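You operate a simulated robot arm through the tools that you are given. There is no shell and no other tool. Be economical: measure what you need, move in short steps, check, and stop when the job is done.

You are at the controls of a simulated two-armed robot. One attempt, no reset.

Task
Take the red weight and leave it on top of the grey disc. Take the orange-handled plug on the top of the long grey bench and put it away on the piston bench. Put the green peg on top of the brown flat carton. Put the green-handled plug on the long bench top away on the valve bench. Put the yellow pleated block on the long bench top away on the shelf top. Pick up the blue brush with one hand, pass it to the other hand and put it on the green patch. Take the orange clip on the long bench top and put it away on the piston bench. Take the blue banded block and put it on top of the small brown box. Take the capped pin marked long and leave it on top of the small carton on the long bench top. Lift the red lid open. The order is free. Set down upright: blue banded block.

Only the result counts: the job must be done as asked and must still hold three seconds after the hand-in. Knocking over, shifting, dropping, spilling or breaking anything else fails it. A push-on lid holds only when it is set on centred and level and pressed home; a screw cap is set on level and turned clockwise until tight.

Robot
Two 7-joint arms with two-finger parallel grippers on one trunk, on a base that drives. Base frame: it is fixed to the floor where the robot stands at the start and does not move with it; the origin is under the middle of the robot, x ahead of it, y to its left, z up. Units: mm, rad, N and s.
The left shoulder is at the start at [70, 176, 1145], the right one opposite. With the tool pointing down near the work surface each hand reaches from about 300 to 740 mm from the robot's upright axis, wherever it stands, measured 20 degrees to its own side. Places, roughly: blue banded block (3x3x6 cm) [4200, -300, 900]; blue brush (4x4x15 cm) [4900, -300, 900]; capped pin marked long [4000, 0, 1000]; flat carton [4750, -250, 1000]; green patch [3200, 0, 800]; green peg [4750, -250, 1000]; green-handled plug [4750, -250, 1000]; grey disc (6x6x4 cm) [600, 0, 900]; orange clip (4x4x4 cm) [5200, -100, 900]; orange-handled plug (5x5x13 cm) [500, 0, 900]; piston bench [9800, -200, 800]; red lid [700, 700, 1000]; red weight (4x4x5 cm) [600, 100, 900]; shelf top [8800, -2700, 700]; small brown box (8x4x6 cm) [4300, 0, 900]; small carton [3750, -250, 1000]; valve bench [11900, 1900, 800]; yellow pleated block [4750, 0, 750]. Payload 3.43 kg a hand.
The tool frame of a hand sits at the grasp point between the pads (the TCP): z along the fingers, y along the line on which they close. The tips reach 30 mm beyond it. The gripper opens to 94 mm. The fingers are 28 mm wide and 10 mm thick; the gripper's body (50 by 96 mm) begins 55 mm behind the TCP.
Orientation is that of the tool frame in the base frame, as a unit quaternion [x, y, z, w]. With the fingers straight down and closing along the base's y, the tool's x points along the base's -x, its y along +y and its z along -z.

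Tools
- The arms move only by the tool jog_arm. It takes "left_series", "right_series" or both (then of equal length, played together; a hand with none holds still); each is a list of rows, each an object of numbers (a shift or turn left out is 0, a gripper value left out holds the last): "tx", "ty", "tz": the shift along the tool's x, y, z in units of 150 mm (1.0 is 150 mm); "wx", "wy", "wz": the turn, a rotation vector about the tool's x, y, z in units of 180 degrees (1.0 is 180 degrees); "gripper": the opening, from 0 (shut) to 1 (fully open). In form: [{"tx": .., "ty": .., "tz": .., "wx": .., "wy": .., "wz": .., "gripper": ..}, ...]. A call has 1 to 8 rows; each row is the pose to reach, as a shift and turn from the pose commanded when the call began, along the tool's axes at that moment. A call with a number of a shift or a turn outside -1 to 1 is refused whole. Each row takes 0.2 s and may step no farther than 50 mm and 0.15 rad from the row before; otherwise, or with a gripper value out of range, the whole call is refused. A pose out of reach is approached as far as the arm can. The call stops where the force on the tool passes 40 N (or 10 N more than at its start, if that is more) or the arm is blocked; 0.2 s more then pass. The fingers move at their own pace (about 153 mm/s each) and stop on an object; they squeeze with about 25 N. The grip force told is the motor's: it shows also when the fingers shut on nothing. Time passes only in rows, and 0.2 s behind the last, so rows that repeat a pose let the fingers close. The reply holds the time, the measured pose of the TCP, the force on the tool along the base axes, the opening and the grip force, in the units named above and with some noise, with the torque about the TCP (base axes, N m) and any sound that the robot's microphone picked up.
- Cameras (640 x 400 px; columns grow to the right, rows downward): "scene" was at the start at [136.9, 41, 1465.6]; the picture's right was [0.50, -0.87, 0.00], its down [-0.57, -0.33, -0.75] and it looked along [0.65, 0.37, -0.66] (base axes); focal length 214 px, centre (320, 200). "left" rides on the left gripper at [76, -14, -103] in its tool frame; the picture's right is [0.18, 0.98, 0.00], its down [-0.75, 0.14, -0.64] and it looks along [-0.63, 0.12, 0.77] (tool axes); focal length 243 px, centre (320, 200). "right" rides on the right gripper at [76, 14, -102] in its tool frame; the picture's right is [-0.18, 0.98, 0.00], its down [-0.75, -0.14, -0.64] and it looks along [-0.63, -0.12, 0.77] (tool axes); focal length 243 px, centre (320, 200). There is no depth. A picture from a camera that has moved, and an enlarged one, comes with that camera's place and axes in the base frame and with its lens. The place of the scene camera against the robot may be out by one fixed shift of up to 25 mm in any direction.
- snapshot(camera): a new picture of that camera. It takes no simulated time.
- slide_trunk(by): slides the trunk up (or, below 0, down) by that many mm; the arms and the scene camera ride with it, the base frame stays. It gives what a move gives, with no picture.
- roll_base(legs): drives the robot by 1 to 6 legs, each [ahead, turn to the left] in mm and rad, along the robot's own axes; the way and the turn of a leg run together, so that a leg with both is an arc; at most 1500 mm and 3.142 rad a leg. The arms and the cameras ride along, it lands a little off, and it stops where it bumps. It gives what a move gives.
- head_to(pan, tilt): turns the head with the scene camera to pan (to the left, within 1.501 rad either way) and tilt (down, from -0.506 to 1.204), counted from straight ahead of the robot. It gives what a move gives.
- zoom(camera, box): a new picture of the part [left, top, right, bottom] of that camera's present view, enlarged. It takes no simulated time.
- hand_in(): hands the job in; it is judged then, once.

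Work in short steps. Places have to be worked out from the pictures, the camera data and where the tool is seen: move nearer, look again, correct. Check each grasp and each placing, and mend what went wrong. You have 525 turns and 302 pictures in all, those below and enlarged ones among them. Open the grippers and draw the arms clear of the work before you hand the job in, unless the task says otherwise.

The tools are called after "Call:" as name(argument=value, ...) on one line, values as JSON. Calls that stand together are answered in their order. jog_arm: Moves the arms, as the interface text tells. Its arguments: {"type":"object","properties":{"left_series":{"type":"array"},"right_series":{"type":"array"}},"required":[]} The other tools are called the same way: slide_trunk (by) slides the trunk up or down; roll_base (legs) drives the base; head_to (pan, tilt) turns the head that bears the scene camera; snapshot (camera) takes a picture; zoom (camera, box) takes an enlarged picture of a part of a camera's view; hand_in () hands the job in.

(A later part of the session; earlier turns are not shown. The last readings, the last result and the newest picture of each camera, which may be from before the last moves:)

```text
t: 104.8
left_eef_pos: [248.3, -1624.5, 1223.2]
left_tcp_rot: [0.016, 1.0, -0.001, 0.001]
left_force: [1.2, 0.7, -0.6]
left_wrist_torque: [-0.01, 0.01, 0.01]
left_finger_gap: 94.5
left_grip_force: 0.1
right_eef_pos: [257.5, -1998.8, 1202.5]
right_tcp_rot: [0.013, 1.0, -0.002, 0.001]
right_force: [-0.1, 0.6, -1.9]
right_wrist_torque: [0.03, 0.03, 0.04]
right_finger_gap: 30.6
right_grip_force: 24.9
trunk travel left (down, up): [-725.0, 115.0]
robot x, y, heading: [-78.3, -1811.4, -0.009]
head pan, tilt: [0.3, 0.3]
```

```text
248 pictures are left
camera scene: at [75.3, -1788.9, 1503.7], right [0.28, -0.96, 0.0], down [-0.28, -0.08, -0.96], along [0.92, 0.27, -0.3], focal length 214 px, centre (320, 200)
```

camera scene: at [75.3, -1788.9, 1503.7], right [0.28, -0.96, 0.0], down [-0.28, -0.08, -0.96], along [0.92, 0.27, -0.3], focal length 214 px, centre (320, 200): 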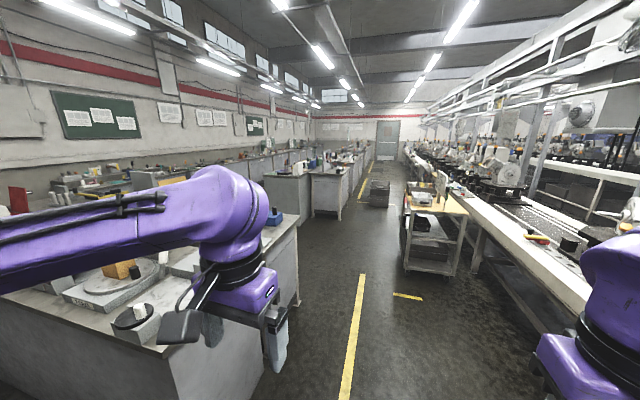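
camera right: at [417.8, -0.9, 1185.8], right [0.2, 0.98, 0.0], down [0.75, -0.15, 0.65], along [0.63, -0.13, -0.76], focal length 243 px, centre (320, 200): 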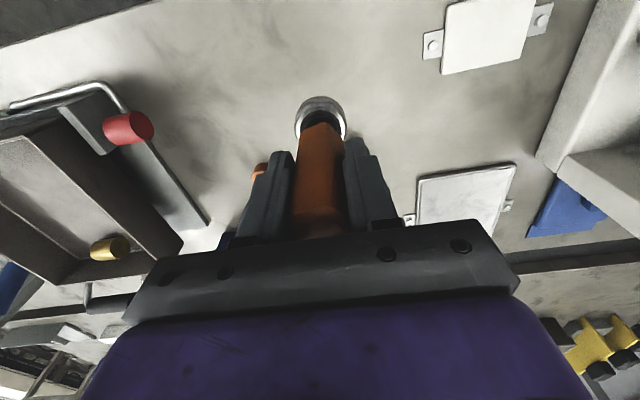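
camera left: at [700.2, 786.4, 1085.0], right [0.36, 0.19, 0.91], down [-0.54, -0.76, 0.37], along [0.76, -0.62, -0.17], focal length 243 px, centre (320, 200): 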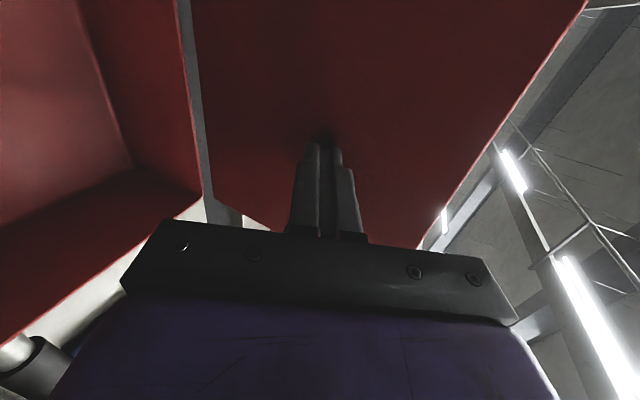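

The last leg was cut short, so I check what is close on the right side.

Call:
head_to(pan=-0.6, tilt=0.7)

Call:
snapshot(camera="scene")

```text
t: 106.0
left_eef_pos: [249.1, -1625.4, 1222.5]
left_tcp_rot: [0.017, 1.0, -0.002, 0.001]
left_force: [0.2, 0.7, 0.1]
left_wrist_torque: [0.03, -0.02, 0.0]
left_finger_gap: 93.8
left_grip_force: 0.0
right_eef_pos: [256.5, -1998.9, 1202.3]
right_tcp_rot: [0.014, 1.0, 0.0, 0.001]
right_force: [-0.3, 0.5, -2.2]
right_wrist_torque: [-0.01, 0.0, 0.0]
right_finger_gap: 30.9
right_grip_force: 25.0
trunk travel left (down, up): [-725.0, 115.0]
robot x, y, heading: [-79.0, -1810.9, -0.013]
head pan, tilt: [-0.6, 0.7]
```

```text
247 pictures are left
camera scene: at [55.2, -1864.2, 1467.7], right [-0.57, -0.82, 0.0], down [-0.53, 0.37, -0.76], along [0.63, -0.44, -0.64], focal length 214 px, centre (320, 200)
```

scene: 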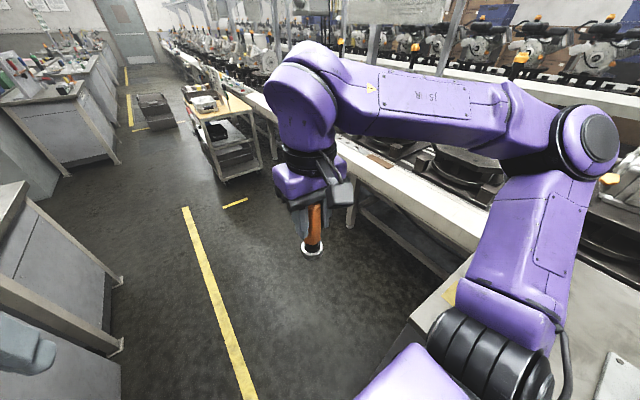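

The base brushed along a table on the right. I steer left toward the lane's middle and drive ahead to x≈2200.

Call:
roll_base(legs=[[0, 0.35], [450, 0], [0, -0.34], [1500, 0], [300, 0]])

Call:
head_to(pan=0.7, tilt=0.35)

Call:
snapshot(camera="scene")

Call:
head_to(pan=0, tilt=0.3)

Call:
snapshot(camera="scene")

```text
t: 119.5
left_eef_pos: [2459.8, -1470.0, 1224.4]
left_tcp_rot: [0.017, 1.0, -0.002, 0.0]
left_force: [-0.1, -0.1, -0.3]
left_wrist_torque: [-0.01, -0.04, 0.02]
left_finger_gap: 94.1
left_grip_force: 0.0
right_eef_pos: [2467.3, -1844.9, 1203.2]
right_tcp_rot: [0.013, 1.0, 0.0, 0.003]
right_force: [-0.5, 0.5, -3.3]
right_wrist_torque: [0.0, 0.0, 0.0]
right_finger_gap: 30.8
right_grip_force: 24.6
trunk travel left (down, up): [-725.0, 115.0]
robot x, y, heading: [2135.3, -1655.7, -0.01]
head pan, tilt: [-0.6, 0.7]
```

```text
t: 121.0
left_eef_pos: [2461.3, -1470.2, 1223.1]
left_tcp_rot: [0.016, 1.0, -0.002, 0.001]
left_force: [-0.2, 0.5, 0.1]
left_wrist_torque: [-0.01, 0.0, 0.02]
left_finger_gap: 94.0
left_grip_force: 0.2
right_eef_pos: [2467.7, -1844.5, 1202.3]
right_tcp_rot: [0.013, 1.0, 0.0, 0.002]
right_force: [-0.4, 0.2, -2.2]
right_wrist_torque: [-0.01, 0.01, 0.01]
right_finger_gap: 30.9
right_grip_force: 24.3
trunk travel left (down, up): [-725.0, 115.0]
robot x, y, heading: [2131.9, -1660.0, -0.015]
head pan, tilt: [0.7, 0.351]
```

```text
246 pictures are left
camera scene: at [2269.6, -1602.1, 1499.0], right [0.63, -0.77, 0.0], down [-0.27, -0.22, -0.94], along [0.73, 0.6, -0.34], focal length 214 px, centre (320, 200)
```

scene: 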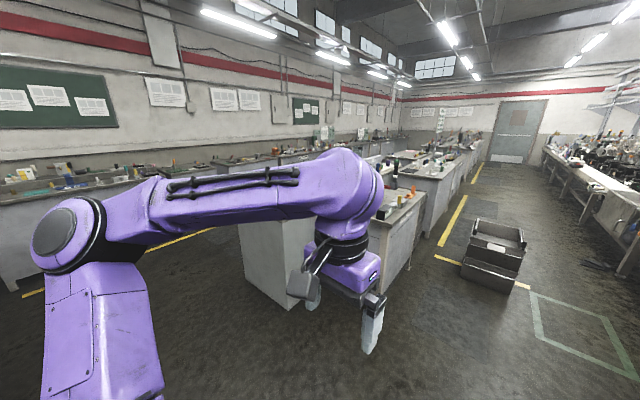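

```text
t: 122.0
left_eef_pos: [2461.1, -1470.1, 1223.5]
left_tcp_rot: [0.017, 1.0, -0.002, 0.0]
left_force: [-0.7, -0.8, 1.0]
left_wrist_torque: [-0.01, 0.0, 0.0]
left_finger_gap: 94.2
left_grip_force: 0.1
right_eef_pos: [2468.7, -1845.1, 1202.8]
right_tcp_rot: [0.013, 1.0, 0.0, 0.002]
right_force: [0.3, -0.4, -3.3]
right_wrist_torque: [0.01, 0.01, 0.01]
right_finger_gap: 30.9
right_grip_force: 25.0
trunk travel left (down, up): [-725.0, 115.0]
robot x, y, heading: [2133.0, -1658.3, -0.008]
head pan, tilt: [0.0, 0.3]
```

```text
245 pictures are left
camera scene: at [2291.1, -1662.1, 1503.7], right [-0.01, -1.0, 0.0], down [-0.3, 0.0, -0.96], along [0.96, -0.01, -0.3], focal length 214 px, centre (320, 200)
```

scene: 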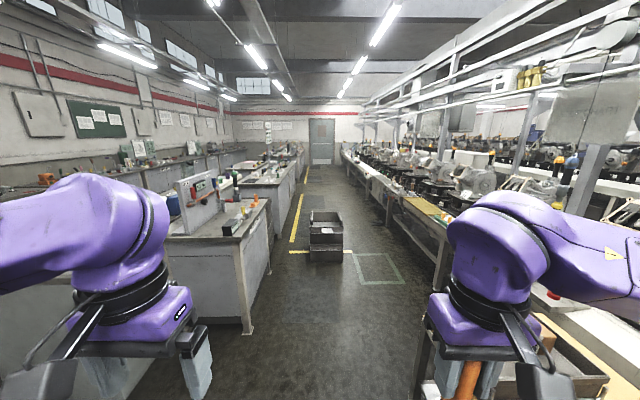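

There's open floor between the islands. I drive to about (2250, -700) to look at the mid benches from closer.

Call:
roll_base(legs=[[0, 1.58], [1000, 0], [0, -1.571]])

Call:
head_to(pan=0.25, tilt=0.35)

Call:
snapshot(camera="scene")

```text
t: 134.9
left_eef_pos: [2454.8, -466.2, 1224.0]
left_tcp_rot: [0.01, 1.0, -0.002, 0.001]
left_force: [0.6, -1.8, -0.3]
left_wrist_torque: [0.01, 0.0, 0.01]
left_finger_gap: 93.9
left_grip_force: 0.0
right_eef_pos: [2467.8, -841.4, 1203.1]
right_tcp_rot: [0.006, 1.0, -0.001, 0.002]
right_force: [-0.1, -0.7, -2.0]
right_wrist_torque: [0.01, 0.03, -0.04]
right_finger_gap: 30.8
right_grip_force: 26.0
trunk travel left (down, up): [-725.0, 115.0]
robot x, y, heading: [2133.2, -662.8, 0.002]
head pan, tilt: [0.0, 0.3]
```

```text
t: 135.7
left_eef_pos: [2455.9, -465.2, 1224.0]
left_tcp_rot: [0.01, 1.0, -0.002, 0.001]
left_force: [0.1, 0.8, -0.2]
left_wrist_torque: [0.01, -0.01, -0.03]
left_finger_gap: 94.1
left_grip_force: 0.1
right_eef_pos: [2468.5, -841.2, 1201.3]
right_tcp_rot: [0.006, 1.0, 0.0, 0.002]
right_force: [0.8, -0.1, -3.0]
right_wrist_torque: [0.0, -0.03, 0.01]
right_finger_gap: 31.0
right_grip_force: 25.5
trunk travel left (down, up): [-725.0, 115.0]
robot x, y, heading: [2128.7, -660.8, 0.005]
head pan, tilt: [0.25, 0.351]
```

```text
244 pictures are left
camera scene: at [2284.9, -638.2, 1499.0], right [0.25, -0.97, 0.0], down [-0.33, -0.08, -0.94], along [0.91, 0.23, -0.34], focal length 214 px, centre (320, 200)
```

scene: 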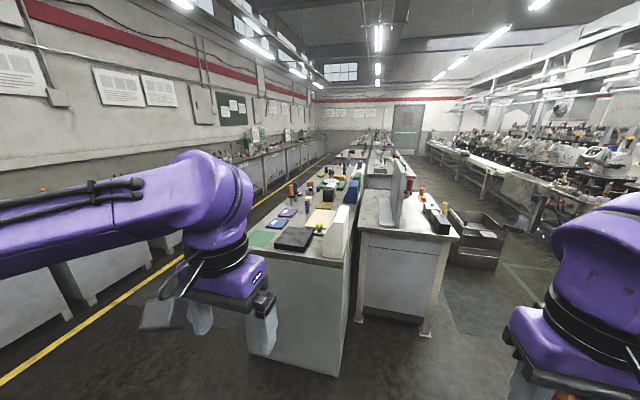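

The long bench is the left one, with the green patch on its near end. I zoom on it.

Call:
zoom(camera="scene", box=[230, 140, 470, 290])

```text
2.67 times, centred on (350, 215) of scene
camera zoom: at [2284.9, -638.2, 1499.0], right [0.25, -0.97, 0.0], down [-0.33, -0.08, -0.94], along [0.91, 0.23, -0.34], focal length 572 px, centre (240, 160)
```

zoom: 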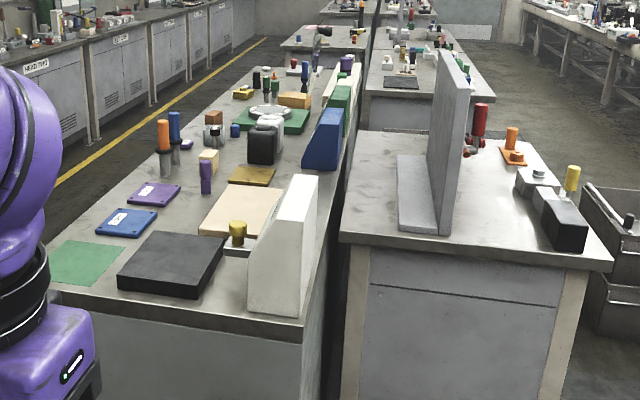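

The bench is to be served from the left aisle. I drive to y≈580 and along the aisle to x≈5150 (orange clip).

Call:
roll_base(legs=[[0, 1.571], [1240, 0], [0, -1.571], [1500, 0], [1500, 0]])

Call:
head_to(pan=-0.9, tilt=0.55)

Call:
snapshot(camera="scene")

```text
t: 163.5
left_eef_pos: [5467.3, 823.4, 1222.0]
left_tcp_rot: [-0.011, 1.0, -0.002, 0.001]
left_force: [-1.0, 0.2, -1.0]
left_wrist_torque: [-0.03, 0.0, 0.02]
left_finger_gap: 93.8
left_grip_force: 0.1
right_eef_pos: [5497.1, 447.9, 1202.0]
right_tcp_rot: [-0.014, 1.0, -0.001, 0.002]
right_force: [-0.1, -0.1, -1.9]
right_wrist_torque: [0.0, 0.0, 0.02]
right_finger_gap: 30.9
right_grip_force: 24.4
trunk travel left (down, up): [-725.0, 115.0]
robot x, y, heading: [5156.3, 613.4, 0.041]
head pan, tilt: [0.25, 0.351]
```

```text
t: 164.8
left_eef_pos: [5468.0, 822.9, 1223.5]
left_tcp_rot: [-0.011, 1.0, -0.001, 0.001]
left_force: [-0.2, 0.5, 0.2]
left_wrist_torque: [-0.01, 0.03, -0.01]
left_finger_gap: 94.2
left_grip_force: 0.0
right_eef_pos: [5496.6, 448.8, 1202.7]
right_tcp_rot: [-0.014, 1.0, 0.0, 0.002]
right_force: [-1.0, -0.2, -1.9]
right_wrist_torque: [-0.03, -0.01, -0.02]
right_finger_gap: 30.7
right_grip_force: 24.8
trunk travel left (down, up): [-725.0, 115.0]
robot x, y, heading: [5150.7, 612.0, 0.043]
head pan, tilt: [-0.901, 0.55]
```

```text
242 pictures are left
camera scene: at [5275.1, 547.9, 1480.8], right [-0.76, -0.66, 0.0], down [-0.34, 0.39, -0.85], along [0.56, -0.64, -0.52], focal length 214 px, centre (320, 200)
```

scene: 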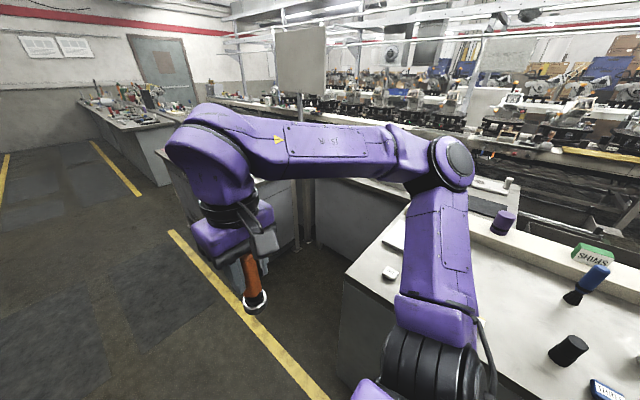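

I turn to face the bench and look.

Call:
roll_base(legs=[[0, -1.613]])

Call:
head_to(pan=0.0, tilt=0.6)

Call:
snapshot(camera="scene")

```text
t: 169.2
left_eef_pos: [5341.4, 285.2, 1223.3]
left_tcp_rot: [0.719, 0.695, -0.002, -0.001]
left_force: [0.1, -0.6, -0.1]
left_wrist_torque: [0.01, -0.01, 0.0]
left_finger_gap: 94.1
left_grip_force: 0.0
right_eef_pos: [4966.2, 280.8, 1202.1]
right_tcp_rot: [0.718, 0.696, -0.002, 0.001]
right_force: [0.4, -0.2, -2.9]
right_wrist_torque: [0.0, 0.01, 0.01]
right_finger_gap: 31.1
right_grip_force: 25.0
trunk travel left (down, up): [-725.0, 115.0]
robot x, y, heading: [5153.8, 615.6, -1.587]
head pan, tilt: [-0.901, 0.55]
```

```text
t: 170.4
left_eef_pos: [5341.8, 285.3, 1223.6]
left_tcp_rot: [0.719, 0.695, -0.001, 0.0]
left_force: [0.0, 0.6, 1.1]
left_wrist_torque: [-0.01, -0.01, 0.0]
left_finger_gap: 94.0
left_grip_force: 0.2
right_eef_pos: [4966.7, 279.0, 1202.6]
right_tcp_rot: [0.717, 0.697, -0.002, 0.0]
right_force: [-0.7, 0.8, -3.1]
right_wrist_torque: [0.0, 0.0, 0.01]
right_finger_gap: 30.9
right_grip_force: 25.1
trunk travel left (down, up): [-725.0, 115.0]
robot x, y, heading: [5151.4, 612.0, -1.588]
head pan, tilt: [0.0, 0.6]
```

```text
241 pictures are left
camera scene: at [5163.4, 474.9, 1476.3], right [-1.0, 0.02, 0.0], down [0.01, 0.57, -0.82], along [-0.01, -0.82, -0.57], focal length 214 px, centre (320, 200)
```

scene: 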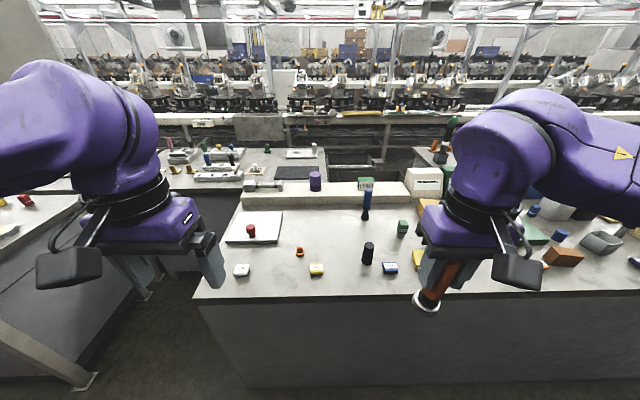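

Call:
zoom(camera="scene", box=[190, 160, 440, 316])

```text
2.56 times, centred on (315, 238) of scene
camera zoom: at [5163.4, 474.9, 1476.3], right [-1.0, 0.02, 0.0], down [0.01, 0.57, -0.82], along [-0.01, -0.82, -0.57], focal length 549 px, centre (333, 103)
```

zoom: 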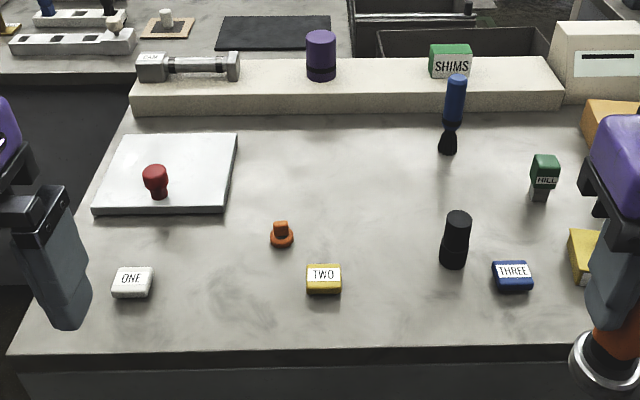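

The orange clip is at about (5233,-72); the blue brush stands further back. I drive 150 mm closer and lower the left hand over the clip.

Call:
roll_base(legs=[[0, 0.017], [150, 0]])

Call:
jog_arm(left_series=[{"tx": -0.25, "ty": -0.15}, {"tx": -0.5, "ty": -0.3}, {"tx": -0.75, "ty": -0.5}, {"tx": -0.9, "ty": -0.7, "tz": 0.15}, {"tx": -0.9, "ty": -0.7, "tz": 0.45}, {"tx": -0.9, "ty": -0.7, "tz": 0.75}, {"tx": -0.9, "ty": -0.7, "tz": 1}])

Call:
snapshot(camera="left")

```text
t: 172.1
left_eef_pos: [5347.2, 142.5, 1223.0]
left_tcp_rot: [0.714, 0.7, -0.002, 0.0]
left_force: [0.2, -0.1, -1.1]
left_wrist_torque: [-0.04, -0.02, 0.03]
left_finger_gap: 94.3
left_grip_force: 0.0
right_eef_pos: [4973.1, 130.5, 1203.9]
right_tcp_rot: [0.712, 0.702, -0.003, 0.001]
right_force: [-0.5, 0.4, -3.8]
right_wrist_torque: [-0.02, -0.03, 0.01]
right_finger_gap: 30.8
right_grip_force: 25.3
trunk travel left (down, up): [-725.0, 115.0]
robot x, y, heading: [5148.6, 465.2, -1.574]
head pan, tilt: [0.0, 0.6]
```

```text
t: 173.7
left_eef_pos: [5235.6, 7.9, 1072.6]
left_tcp_rot: [0.715, 0.7, -0.002, -0.001]
left_force: [-0.6, -0.4, 0.0]
left_wrist_torque: [0.0, 0.01, -0.03]
left_finger_gap: 94.2
left_grip_force: 0.1
right_eef_pos: [4971.0, 127.9, 1202.1]
right_tcp_rot: [0.712, 0.702, -0.001, 0.0]
right_force: [0.6, 0.6, -3.5]
right_wrist_torque: [0.01, -0.03, 0.01]
right_finger_gap: 30.7
right_grip_force: 24.9
trunk travel left (down, up): [-725.0, 115.0]
robot x, y, heading: [5153.1, 463.9, -1.571]
head pan, tilt: [0.0, 0.6]
```

```text
239 pictures are left
camera left: at [5222.3, 82.9, 1176.0], right [0.99, 0.16, 0.0], down [0.13, -0.76, 0.64], along [0.1, -0.64, -0.77], focal length 243 px, centre (320, 200)
```

left: 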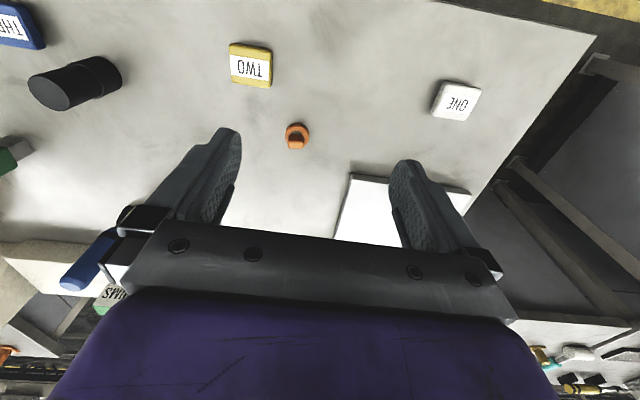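

Call:
zoom(camera="left", box=[240, 90, 360, 165])

```text
5.33 times, centred on (300, 128) of left
camera zoom: at [5222.3, 82.9, 1176.0], right [0.99, 0.16, 0.0], down [0.13, -0.76, 0.64], along [0.1, -0.64, -0.77], focal length 1294 px, centre (427, 587)
```

zoom: 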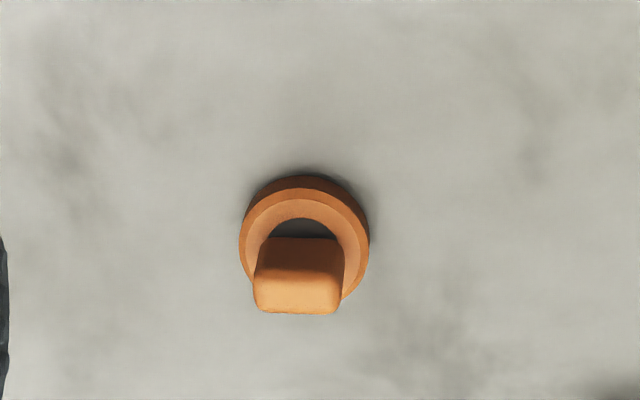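

Clip at (5213,-68), a flanged ring with an upright tab. I go over it and down.

Call:
jog_arm(left_series=[{"tx": -0.25, "ty": -0.07}, {"tx": -0.507, "ty": -0.15}, {"tx": -0.507, "ty": -0.15, "tz": 0.3}, {"tx": -0.507, "ty": -0.15, "tz": 0.6}, {"tx": -0.507, "ty": -0.15, "tz": 0.8}])

Call:
snapshot(camera="left")

```text
t: 174.9
left_eef_pos: [5213.3, -69.3, 954.2]
left_tcp_rot: [0.714, 0.7, -0.002, -0.002]
left_force: [-0.5, 0.1, 0.1]
left_wrist_torque: [0.01, 0.04, -0.02]
left_finger_gap: 94.4
left_grip_force: 0.1
right_eef_pos: [4970.6, 128.5, 1202.4]
right_tcp_rot: [0.712, 0.702, -0.001, 0.0]
right_force: [-1.0, 0.4, -3.4]
right_wrist_torque: [0.0, 0.0, -0.01]
right_finger_gap: 31.0
right_grip_force: 24.6
trunk travel left (down, up): [-725.0, 115.0]
robot x, y, heading: [5154.8, 468.4, -1.573]
head pan, tilt: [0.0, 0.6]
```

```text
237 pictures are left
camera left: at [5199.6, 7.6, 1057.2], right [0.99, 0.16, 0.0], down [0.13, -0.76, 0.64], along [0.1, -0.63, -0.77], focal length 243 px, centre (320, 200)
```

left: 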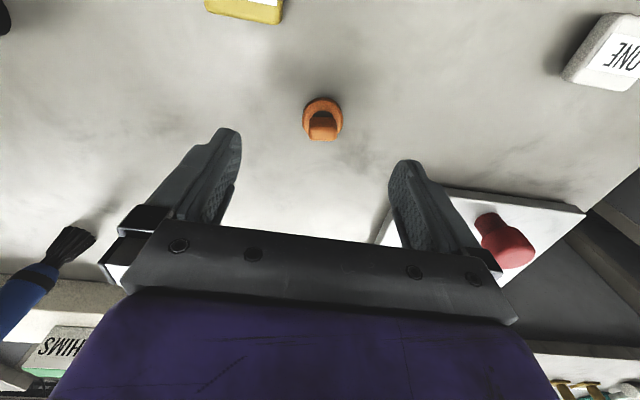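

Centred. I descend to z≈893 and close.

Call:
jog_arm(left_series=[{"tz": 0.2}, {"tz": 0.35}, {"tz": 0.41}, {"tz": 0.41, "gripper": 0.05}, {"tz": 0.41, "gripper": 0.05}, {"tz": 0.41, "gripper": 0.05}, {"tz": 0.41, "gripper": 0.05}])

Call:
jog_arm(left_series=[{"tz": -0.2}, {"tz": -0.5}, {"tz": -0.8}, {"tz": -1}])

Call:
snapshot(camera="left")

```text
t: 176.5
left_eef_pos: [5214.3, -68.9, 892.9]
left_tcp_rot: [0.714, 0.7, -0.002, -0.001]
left_force: [0.0, -0.1, 0.8]
left_wrist_torque: [-0.04, -0.05, -0.03]
left_finger_gap: 21.0
left_grip_force: 25.4
right_eef_pos: [4971.0, 128.7, 1202.1]
right_tcp_rot: [0.712, 0.702, -0.001, 0.001]
right_force: [0.6, -0.4, -3.0]
right_wrist_torque: [0.03, -0.01, 0.0]
right_finger_gap: 30.8
right_grip_force: 25.3
trunk travel left (down, up): [-725.0, 115.0]
robot x, y, heading: [5153.9, 465.2, -1.57]
head pan, tilt: [0.0, 0.6]
```

```text
t: 177.5
left_eef_pos: [5215.6, -66.0, 1041.7]
left_tcp_rot: [0.714, 0.7, -0.001, -0.002]
left_force: [0.0, -0.1, -0.9]
left_wrist_torque: [-0.04, -0.04, -0.01]
left_finger_gap: 20.7
left_grip_force: 24.9
right_eef_pos: [4972.1, 128.9, 1202.2]
right_tcp_rot: [0.711, 0.703, -0.003, 0.001]
right_force: [0.2, -0.4, -2.7]
right_wrist_torque: [0.0, -0.01, -0.04]
right_finger_gap: 30.6
right_grip_force: 25.4
trunk travel left (down, up): [-725.0, 115.0]
robot x, y, heading: [5148.8, 465.0, -1.572]
head pan, tilt: [0.0, 0.6]
```

```text
236 pictures are left
camera left: at [5202.7, 10.4, 1145.9], right [0.99, 0.16, 0.0], down [0.13, -0.76, 0.64], along [0.1, -0.63, -0.77], focal length 243 px, centre (320, 200)
```

left: 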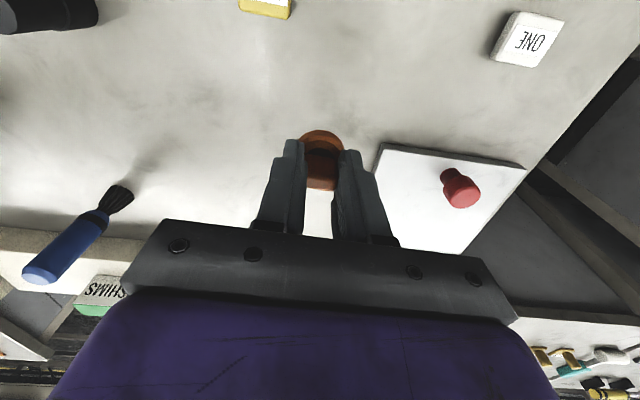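

Held. I tuck the left hand, back off, turn along the aisle and look ahead.

Call:
jog_arm(left_series=[{"tz": -0.3}, {"tz": -0.6, "tx": 0.1}, {"tz": -0.8, "tx": 0.3, "ty": 0.15}, {"tz": -1, "tx": 0.5, "ty": 0.3}, {"tz": -1, "tx": 0.75, "ty": 0.45}, {"tz": -1, "tx": 1, "ty": 0.6}])

Call:
roll_base(legs=[[-200, 0], [0, 1.571]])

Call:
head_to(pan=-0.1, tilt=0.25)

Call:
snapshot(camera="scene")

```text
t: 178.9
left_eef_pos: [5308.1, 81.3, 1192.3]
left_tcp_rot: [0.715, 0.699, -0.004, 0.0]
left_force: [0.2, -0.4, -0.7]
left_wrist_torque: [-0.04, 0.07, -0.02]
left_finger_gap: 20.7
left_grip_force: 24.8
right_eef_pos: [4974.7, 129.6, 1203.3]
right_tcp_rot: [0.712, 0.702, -0.003, 0.0]
right_force: [0.4, 0.2, -3.2]
right_wrist_torque: [-0.03, 0.05, -0.03]
right_finger_gap: 31.0
right_grip_force: 25.4
trunk travel left (down, up): [-725.0, 115.0]
robot x, y, heading: [5156.4, 468.2, -1.567]
head pan, tilt: [0.0, 0.6]
```

```text
t: 184.4
left_eef_pos: [5535.2, 831.0, 1191.5]
left_tcp_rot: [0.0, 1.0, -0.001, 0.001]
left_force: [0.1, 0.4, -0.8]
left_wrist_torque: [0.03, -0.03, 0.0]
left_finger_gap: 20.9
left_grip_force: 25.6
right_eef_pos: [5492.8, 495.0, 1202.3]
right_tcp_rot: [-0.003, 1.0, -0.001, 0.002]
right_force: [-0.7, 0.3, -3.6]
right_wrist_torque: [0.01, -0.01, -0.01]
right_finger_gap: 30.8
right_grip_force: 24.4
trunk travel left (down, up): [-725.0, 115.0]
robot x, y, heading: [5151.1, 667.7, 0.018]
head pan, tilt: [0.0, 0.6]
```

```text
t: 185.2
left_eef_pos: [5534.6, 830.6, 1192.5]
left_tcp_rot: [0.0, 1.0, -0.002, 0.001]
left_force: [0.5, 0.2, -0.7]
left_wrist_torque: [0.02, 0.01, 0.01]
left_finger_gap: 20.6
left_grip_force: 24.8
right_eef_pos: [5491.7, 496.3, 1203.2]
right_tcp_rot: [-0.003, 1.0, 0.0, 0.002]
right_force: [-0.1, 0.4, -2.3]
right_wrist_torque: [-0.01, -0.01, 0.02]
right_finger_gap: 30.9
right_grip_force: 25.0
trunk travel left (down, up): [-725.0, 115.0]
robot x, y, heading: [5148.3, 673.4, 0.017]
head pan, tilt: [-0.099, 0.25]
```

```text
235 pictures are left
camera scene: at [5309.4, 662.8, 1508.4], right [-0.08, -1.0, 0.0], down [-0.25, 0.02, -0.97], along [0.97, -0.08, -0.25], focal length 214 px, centre (320, 200)
```

scene: 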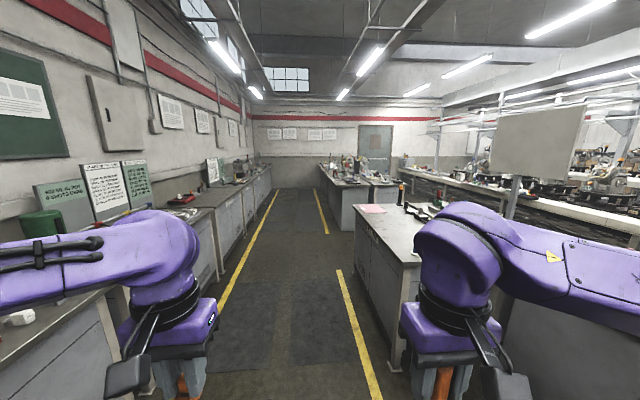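

The aisle is clear. I drive along it to x≈9650, where the piston bench should be on the right.

Call:
roll_base(legs=[[0, -0.017], [1500, 0], [1500, 0], [1500, 0]])

Call:
head_to(pan=-0.8, tilt=0.45)

Call:
snapshot(camera="scene")

```text
t: 206.9
left_eef_pos: [10006.8, 779.8, 1190.8]
left_tcp_rot: [0.017, 1.0, -0.002, 0.001]
left_force: [0.3, 0.4, -0.8]
left_wrist_torque: [0.0, 0.0, -0.01]
left_finger_gap: 20.7
left_grip_force: 25.0
right_eef_pos: [9953.0, 446.7, 1202.8]
right_tcp_rot: [0.014, 1.0, 0.0, 0.001]
right_force: [0.0, 0.1, -2.4]
right_wrist_torque: [-0.04, 0.0, -0.01]
right_finger_gap: 30.6
right_grip_force: 24.7
trunk travel left (down, up): [-725.0, 115.0]
robot x, y, heading: [9619.5, 632.2, -0.019]
head pan, tilt: [-0.099, 0.25]
```

```text
t: 208.0
left_eef_pos: [10007.0, 780.4, 1190.9]
left_tcp_rot: [0.017, 1.0, -0.002, 0.001]
left_force: [0.2, -0.4, -0.2]
left_wrist_torque: [0.02, 0.01, -0.01]
left_finger_gap: 20.8
left_grip_force: 25.3
right_eef_pos: [9953.8, 446.5, 1202.0]
right_tcp_rot: [0.014, 1.0, 0.001, 0.002]
right_force: [1.3, -0.5, -2.9]
right_wrist_torque: [0.0, 0.0, 0.01]
right_finger_gap: 30.8
right_grip_force: 25.2
trunk travel left (down, up): [-725.0, 115.0]
robot x, y, heading: [9621.0, 629.3, -0.014]
head pan, tilt: [-0.799, 0.45]
```

```text
234 pictures are left
camera scene: at [9747.3, 563.5, 1489.8], right [-0.73, -0.69, 0.0], down [-0.3, 0.32, -0.9], along [0.62, -0.65, -0.44], focal length 214 px, centre (320, 200)
```

scene: 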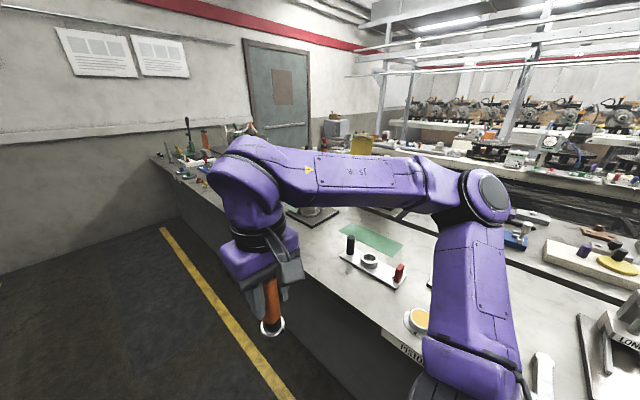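

The bench with the "PISTON…" label is on the right. I turn to face it.

Call:
roll_base(legs=[[0, -1.555]])

Call:
head_to(pan=0.0, tilt=0.65)

Call:
snapshot(camera="scene")

```text
t: 212.2
left_eef_pos: [9774.3, 244.8, 1192.2]
left_tcp_rot: [0.714, 0.701, -0.001, 0.0]
left_force: [-0.7, -0.4, -0.2]
left_wrist_torque: [0.0, -0.02, -0.01]
left_finger_gap: 20.8
left_grip_force: 25.0
right_eef_pos: [9440.8, 292.6, 1202.6]
right_tcp_rot: [0.71, 0.704, -0.002, 0.001]
right_force: [0.5, 0.4, -3.0]
right_wrist_torque: [0.0, 0.02, -0.01]
right_finger_gap: 30.7
right_grip_force: 25.1
trunk travel left (down, up): [-725.0, 115.0]
robot x, y, heading: [9618.4, 631.5, -1.565]
head pan, tilt: [-0.799, 0.45]
```

```text
t: 213.3
left_eef_pos: [9774.1, 245.3, 1191.9]
left_tcp_rot: [0.713, 0.701, -0.003, -0.001]
left_force: [0.6, 0.7, -0.5]
left_wrist_torque: [0.0, -0.01, -0.04]
left_finger_gap: 21.1
left_grip_force: 25.0
right_eef_pos: [9440.8, 293.0, 1202.0]
right_tcp_rot: [0.711, 0.703, -0.002, 0.0]
right_force: [0.6, 0.2, -2.7]
right_wrist_torque: [0.03, 0.02, -0.02]
right_finger_gap: 30.9
right_grip_force: 25.0
trunk travel left (down, up): [-725.0, 115.0]
robot x, y, heading: [9618.1, 631.2, -1.57]
head pan, tilt: [0.0, 0.649]
```

```text
233 pictures are left
camera scene: at [9633.8, 493.7, 1472.0], right [-1.0, 0.0, 0.0], down [0.0, 0.6, -0.8], along [0.0, -0.8, -0.6], focal length 214 px, centre (320, 200)
```

scene: 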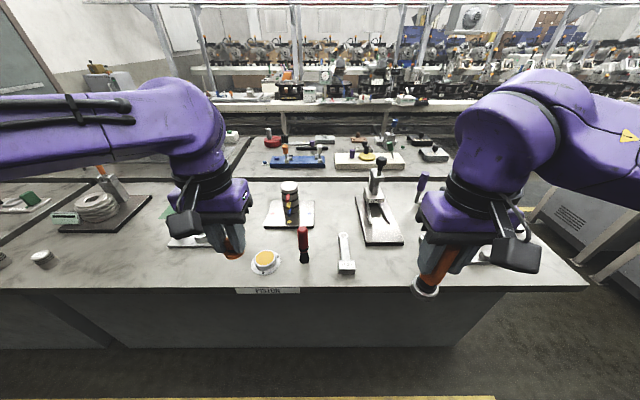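

Call:
zoom(camera="scene", box=[130, 130, 450, 330])

```text
2.00 times, centred on (290, 230) of scene
camera zoom: at [9633.8, 493.7, 1472.0], right [-1.0, 0.0, 0.0], down [0.0, 0.6, -0.8], along [0.0, -0.8, -0.6], focal length 429 px, centre (380, 140)
```

zoom: 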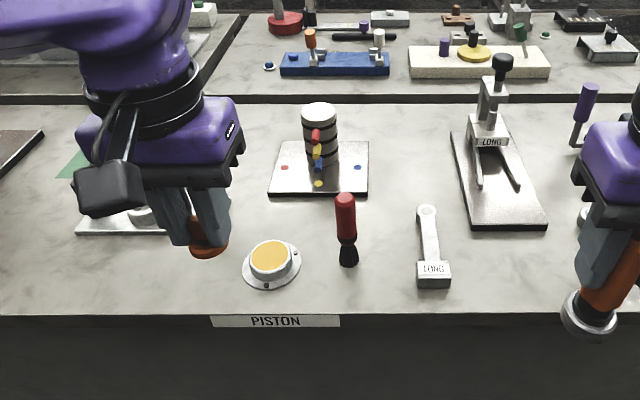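

Free spots: about (9420, 10) for the plug and about (9608,-40) for the clip. I drive 150 mm closer and move the right hand over its spot.

Call:
roll_base(legs=[[150, 0]])

Call:
jog_arm(right_series=[{"tx": -0.25, "ty": -0.05}, {"tx": -0.5, "ty": -0.1}, {"tx": -0.75, "ty": -0.15}, {"tx": -0.88, "ty": -0.15, "tz": 0.2}, {"tx": -0.88, "ty": -0.15, "tz": 0.5}, {"tx": -0.88, "ty": -0.15, "tz": 0.8}])

Call:
snapshot(camera="right")

Call:
snapshot(camera="left")

```text
t: 214.7
left_eef_pos: [9775.4, 96.8, 1192.3]
left_tcp_rot: [0.714, 0.701, -0.002, -0.001]
left_force: [-0.8, 0.5, -0.3]
left_wrist_torque: [-0.02, -0.01, -0.02]
left_finger_gap: 20.5
left_grip_force: 25.1
right_eef_pos: [9440.5, 144.7, 1204.2]
right_tcp_rot: [0.712, 0.702, -0.003, 0.001]
right_force: [1.0, 0.1, -2.9]
right_wrist_torque: [0.05, 0.04, 0.0]
right_finger_gap: 30.8
right_grip_force: 24.9
trunk travel left (down, up): [-725.0, 115.0]
robot x, y, heading: [9617.2, 475.7, -1.57]
head pan, tilt: [0.0, 0.649]
```

```text
t: 216.1
left_eef_pos: [9773.6, 93.7, 1191.2]
left_tcp_rot: [0.714, 0.7, -0.002, 0.0]
left_force: [0.6, -0.2, -0.5]
left_wrist_torque: [0.05, -0.02, -0.01]
left_finger_gap: 20.8
left_grip_force: 25.2
right_eef_pos: [9416.1, 9.0, 1081.8]
right_tcp_rot: [0.711, 0.703, -0.001, 0.002]
right_force: [0.5, 0.1, -2.7]
right_wrist_torque: [0.01, -0.01, -0.01]
right_finger_gap: 30.7
right_grip_force: 24.7
right hand out of reach, approached as far as the arm can: row 3
trunk travel left (down, up): [-725.0, 115.0]
robot x, y, heading: [9622.6, 480.9, -1.569]
head pan, tilt: [0.0, 0.649]
```

```text
231 pictures are left
camera right: at [9431.2, 84.7, 1185.0], right [0.98, -0.2, 0.0], down [-0.15, -0.75, 0.64], along [-0.13, -0.63, -0.76], focal length 243 px, centre (320, 200)
```

right: 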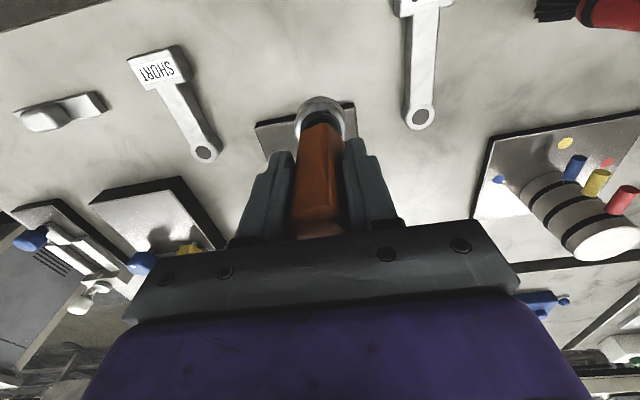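

```text
230 pictures are left
camera left: at [9761.1, 170.3, 1294.8], right [0.99, 0.17, 0.0], down [0.13, -0.76, 0.64], along [0.1, -0.63, -0.77], focal length 243 px, centre (320, 200)
```

left: 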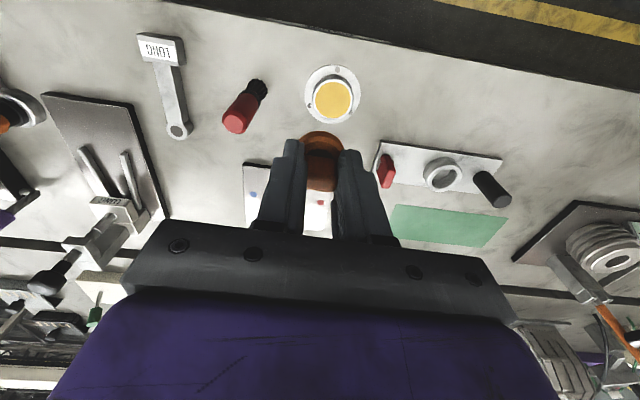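

The plate front edge is at y≈-32, so I shift the plug to y≈28 and descend towards the bench top.

Call:
jog_arm(right_series=[{"tx": 0.13}, {"tx": 0.13, "tz": 0.3}, {"tx": 0.13, "tz": 0.6}, {"tx": 0.13, "tz": 0.8}])

Call:
snapshot(camera="right")

```text
t: 217.1
left_eef_pos: [9773.9, 93.8, 1192.9]
left_tcp_rot: [0.714, 0.7, -0.003, -0.001]
left_force: [-0.4, 0.3, -1.1]
left_wrist_torque: [0.05, 0.01, -0.01]
left_finger_gap: 20.9
left_grip_force: 25.0
right_eef_pos: [9415.4, 29.7, 961.1]
right_tcp_rot: [0.711, 0.703, -0.002, 0.001]
right_force: [-0.5, -0.2, -2.7]
right_wrist_torque: [0.0, -0.03, 0.0]
right_finger_gap: 31.0
right_grip_force: 24.9
trunk travel left (down, up): [-725.0, 115.0]
robot x, y, heading: [9620.7, 482.3, -1.565]
head pan, tilt: [0.0, 0.649]
```

```text
229 pictures are left
camera right: at [9430.6, 105.3, 1063.5], right [0.98, -0.2, 0.0], down [-0.15, -0.75, 0.64], along [-0.13, -0.63, -0.76], focal length 243 px, centre (320, 200)
```

right: 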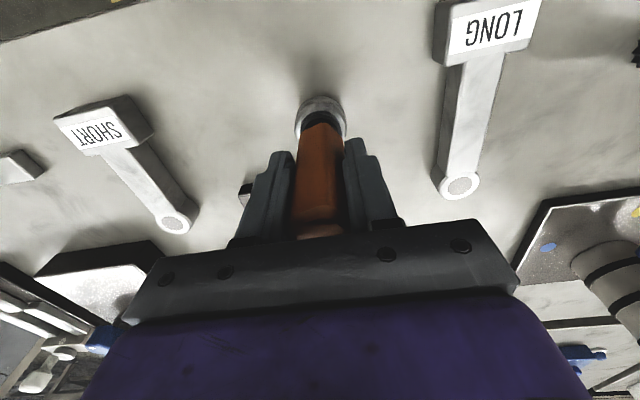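

Clear ground below, with its shadow close. I lower in small steps until contact.

Call:
jog_arm(right_series=[{"tz": 0.05}, {"tz": 0.08}, {"tz": 0.1}, {"tz": 0.11}])

```text
t: 218.1
left_eef_pos: [9775.2, 94.8, 1192.5]
left_tcp_rot: [0.714, 0.7, -0.002, 0.0]
left_force: [0.2, 0.7, -0.7]
left_wrist_torque: [0.01, 0.02, 0.02]
left_finger_gap: 20.8
left_grip_force: 25.8
right_eef_pos: [9414.9, 28.7, 948.1]
right_tcp_rot: [0.712, 0.703, -0.003, 0.003]
right_force: [-4.1, -0.5, 9.1]
right_wrist_torque: [0.17, 0.3, 0.06]
right_finger_gap: 31.0
right_grip_force: 25.6
trunk travel left (down, up): [-725.0, 115.0]
robot x, y, heading: [9618.0, 481.2, -1.571]
head pan, tilt: [0.0, 0.649]
```

Contact (9 N). I release and rise.

Call:
jog_arm(right_series=[{"tz": -0.01, "gripper": 0.5}, {"tz": -0.01, "gripper": 0.7}, {"tz": -0.01, "gripper": 0.7}, {"tz": -0.25}, {"tz": -0.5}, {"tz": -0.75}, {"tz": -1}])

Call:
snapshot(camera="right")

```text
t: 219.7
left_eef_pos: [9775.9, 94.8, 1191.6]
left_tcp_rot: [0.713, 0.701, -0.003, -0.001]
left_force: [0.3, 0.2, -0.3]
left_wrist_torque: [-0.01, -0.01, -0.02]
left_finger_gap: 20.5
left_grip_force: 24.5
right_eef_pos: [9418.1, 31.9, 1096.6]
right_tcp_rot: [0.711, 0.703, -0.002, 0.0]
right_force: [0.1, 0.3, -0.3]
right_wrist_torque: [-0.03, 0.03, 0.0]
right_finger_gap: 65.7
right_grip_force: 0.1
trunk travel left (down, up): [-725.0, 115.0]
robot x, y, heading: [9617.0, 480.8, -1.569]
head pan, tilt: [0.0, 0.649]
```

```text
228 pictures are left
camera right: at [9433.5, 107.6, 1198.3], right [0.98, -0.2, 0.0], down [-0.15, -0.75, 0.64], along [-0.13, -0.63, -0.76], focal length 243 px, centre (320, 200)
```

right: 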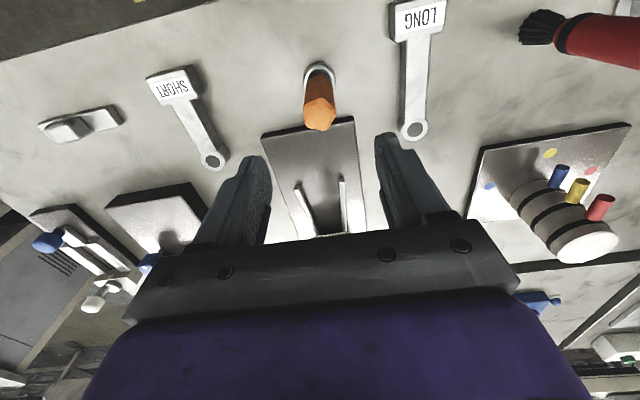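

The plug stands well. I move the left hand with the clip toward (9600,-30) while the right retracts.

Call:
jog_arm(left_series=[{"ty": -0.2, "tx": -0.15}, {"ty": -0.4, "tx": -0.3}, {"ty": -0.6, "tx": -0.45}, {"ty": -0.8, "tx": -0.6}, {"ty": -1, "tx": -0.75}, {"ty": -1, "tx": -0.83, "tz": 0.3}, {"ty": -1, "tx": -0.83, "tz": 0.6}, {"ty": -1, "tx": -0.83, "tz": 0.9}], right_series=[{"tz": -0.2}, {"tz": -0.4}, {"tz": -0.6, "tx": 0.1}, {"tz": -0.7, "tx": 0.3}, {"tz": -0.7, "tx": 0.5}, {"tz": -0.7, "tx": 0.7}, {"tz": -0.7, "tx": 0.8}, {"tz": -0.7, "tx": 0.8}])

Call:
jog_arm(left_series=[{"ty": -0.16}, {"ty": -0.16, "tz": 0.2}])

Call:
snapshot(camera="left")

```text
t: 221.5
left_eef_pos: [9622.0, -26.6, 1057.6]
left_tcp_rot: [0.714, 0.701, -0.002, -0.001]
left_force: [-0.5, -0.2, -0.9]
left_wrist_torque: [0.01, -0.04, 0.02]
left_finger_gap: 20.8
left_grip_force: 25.0
right_eef_pos: [9415.4, 149.8, 1201.6]
right_tcp_rot: [0.711, 0.703, -0.001, 0.001]
right_force: [0.2, 0.2, 0.1]
right_wrist_torque: [0.01, 0.01, -0.01]
right_finger_gap: 65.8
right_grip_force: 0.0
trunk travel left (down, up): [-725.0, 115.0]
robot x, y, heading: [9625.4, 478.9, -1.57]
head pan, tilt: [0.0, 0.649]
```

```text
t: 222.1
left_eef_pos: [9600.0, -29.3, 1032.6]
left_tcp_rot: [0.712, 0.703, -0.007, -0.004]
left_force: [1.0, 0.3, -0.6]
left_wrist_torque: [0.03, 0.01, -0.01]
left_finger_gap: 21.0
left_grip_force: 24.6
right_eef_pos: [9416.8, 149.6, 1201.2]
right_tcp_rot: [0.711, 0.703, 0.0, 0.001]
right_force: [0.2, -0.2, -0.1]
right_wrist_torque: [0.02, 0.04, 0.01]
right_finger_gap: 65.9
right_grip_force: 0.1
trunk travel left (down, up): [-725.0, 115.0]
robot x, y, heading: [9619.4, 476.0, -1.569]
head pan, tilt: [0.0, 0.649]
```

```text
227 pictures are left
camera left: at [9587.0, 48.1, 1135.2], right [0.99, 0.17, -0.02], down [0.14, -0.75, 0.64], along [0.1, -0.64, -0.76], focal length 243 px, centre (320, 200)
```

left: 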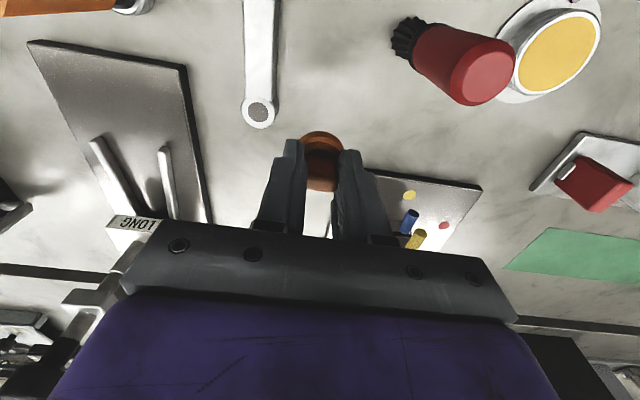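

The spot is clear. I descend and set the clip down.

Call:
jog_arm(left_series=[{"tz": 0.3}, {"tz": 0.6}, {"tz": 0.8}, {"tz": 0.88}, {"tz": 0.91}, {"tz": 0.925}, {"tz": 0.935}])

Call:
snapshot(camera="left")

```text
t: 223.7
left_eef_pos: [9600.0, -31.7, 893.6]
left_tcp_rot: [0.706, 0.709, -0.011, -0.009]
left_force: [-2.2, -0.6, 7.5]
left_wrist_torque: [-0.09, 0.0, -0.01]
left_finger_gap: 20.8
left_grip_force: 25.2
right_eef_pos: [9416.1, 150.8, 1202.7]
right_tcp_rot: [0.711, 0.703, -0.002, 0.002]
right_force: [0.5, -0.6, -0.1]
right_wrist_torque: [0.0, -0.02, 0.01]
right_finger_gap: 66.0
right_grip_force: 0.0
trunk travel left (down, up): [-725.0, 115.0]
robot x, y, heading: [9623.2, 480.9, -1.569]
head pan, tilt: [0.0, 0.649]
```

```text
226 pictures are left
camera left: at [9588.3, 43.7, 997.0], right [0.98, 0.19, -0.03], down [0.16, -0.75, 0.64], along [0.1, -0.63, -0.77], focal length 243 px, centre (320, 200)
```

left: 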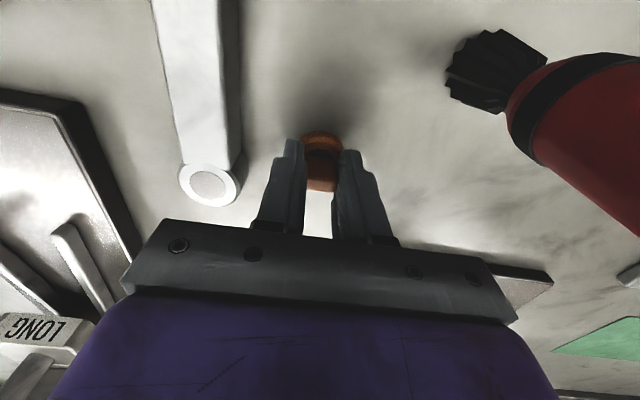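

Touchdown. I open modestly and rise.

Call:
jog_arm(left_series=[{"gripper": 0.45}, {"gripper": 0.5}, {"tz": -0.2}, {"tz": -0.5}, {"tz": -0.8}, {"tz": -1}])

Call:
snapshot(camera="left")

```text
t: 225.1
left_eef_pos: [9599.4, -26.8, 1039.3]
left_tcp_rot: [0.712, 0.702, -0.004, -0.004]
left_force: [0.0, 0.1, -0.9]
left_wrist_torque: [0.03, -0.03, -0.01]
left_finger_gap: 47.2
left_grip_force: 0.1
right_eef_pos: [9415.9, 151.9, 1202.2]
right_tcp_rot: [0.712, 0.703, -0.002, 0.002]
right_force: [-0.6, 0.8, -1.2]
right_wrist_torque: [-0.01, -0.02, -0.02]
right_finger_gap: 65.6
right_grip_force: 0.1
trunk travel left (down, up): [-725.0, 115.0]
robot x, y, heading: [9617.6, 482.7, -1.568]
head pan, tilt: [0.0, 0.649]
```

```text
225 pictures are left
camera left: at [9586.0, 50.3, 1142.4], right [0.99, 0.17, -0.01], down [0.14, -0.75, 0.64], along [0.1, -0.63, -0.77], focal length 243 px, centre (320, 200)
```

left: 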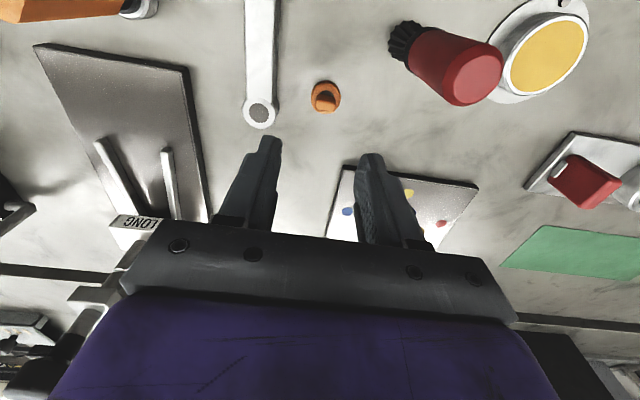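

Both delivered. I tuck the left hand, back off and drive back along the aisle to x≈4800.

Call:
jog_arm(left_series=[{"tz": -0.25}, {"tz": -0.5}, {"tz": -0.7, "tx": 0.15, "ty": 0.15}, {"tz": -0.85, "tx": 0.35, "ty": 0.35}, {"tz": -1, "tx": 0.55, "ty": 0.55}, {"tz": -1, "tx": 0.75, "ty": 0.75}, {"tz": -1, "tx": 0.95, "ty": 0.95, "gripper": 1}])

Call:
roll_base(legs=[[-200, 0], [0, -1.571], [1500, 0], [1500, 0], [1500, 0]])

```text
t: 226.7
left_eef_pos: [9744.1, 117.0, 1186.4]
left_tcp_rot: [0.714, 0.7, -0.004, -0.001]
left_force: [0.3, 0.1, -0.6]
left_wrist_torque: [-0.04, 0.03, 0.01]
left_finger_gap: 93.9
left_grip_force: 0.0
right_eef_pos: [9418.5, 151.6, 1201.8]
right_tcp_rot: [0.711, 0.703, -0.004, 0.001]
right_force: [0.0, -0.1, -0.2]
right_wrist_torque: [-0.01, 0.0, 0.0]
right_finger_gap: 65.8
right_grip_force: 0.1
trunk travel left (down, up): [-725.0, 115.0]
robot x, y, heading: [9618.1, 477.3, -1.566]
head pan, tilt: [0.0, 0.649]
```

```text
t: 253.1
left_eef_pos: [4773.4, 504.9, 1186.3]
left_tcp_rot: [1.0, -0.01, 0.0, -0.002]
left_force: [-0.2, 0.4, -0.2]
left_wrist_torque: [0.02, 0.0, 0.02]
left_finger_gap: 93.9
left_grip_force: 0.0
right_eef_pos: [4807.6, 830.8, 1202.3]
right_tcp_rot: [1.0, -0.005, -0.002, -0.001]
right_force: [0.0, 0.4, 0.3]
right_wrist_torque: [0.02, 0.03, 0.01]
right_finger_gap: 65.6
right_grip_force: 0.1
trunk travel left (down, up): [-725.0, 115.0]
robot x, y, heading: [5139.2, 627.9, -3.141]
head pan, tilt: [0.0, 0.649]
```

Now to x≈4800, facing the bench.

Call:
roll_base(legs=[[330, 0], [0, 1.571]])

Call:
snapshot(camera="scene")

```text
t: 259.0
left_eef_pos: [4927.2, 259.6, 1186.1]
left_tcp_rot: [0.723, 0.691, -0.001, -0.001]
left_force: [0.4, 0.1, 0.4]
left_wrist_torque: [0.02, 0.0, 0.01]
left_finger_gap: 94.0
left_grip_force: 0.0
right_eef_pos: [4601.6, 302.0, 1201.5]
right_tcp_rot: [0.721, 0.693, -0.001, 0.002]
right_force: [0.7, 0.2, -0.5]
right_wrist_torque: [0.0, 0.02, 0.01]
right_finger_gap: 65.8
right_grip_force: 0.2
trunk travel left (down, up): [-725.0, 115.0]
robot x, y, heading: [4813.6, 626.4, -1.595]
head pan, tilt: [0.0, 0.649]
```

```text
224 pictures are left
camera scene: at [4824.6, 489.6, 1472.0], right [-1.0, 0.02, 0.0], down [0.01, 0.6, -0.8], along [-0.02, -0.8, -0.6], focal length 214 px, centre (320, 200)
```

scene: 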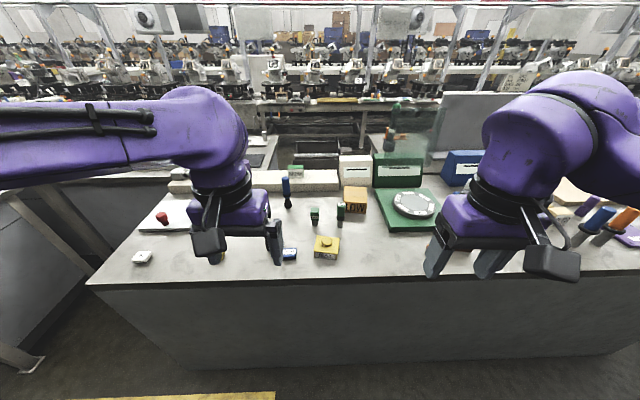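

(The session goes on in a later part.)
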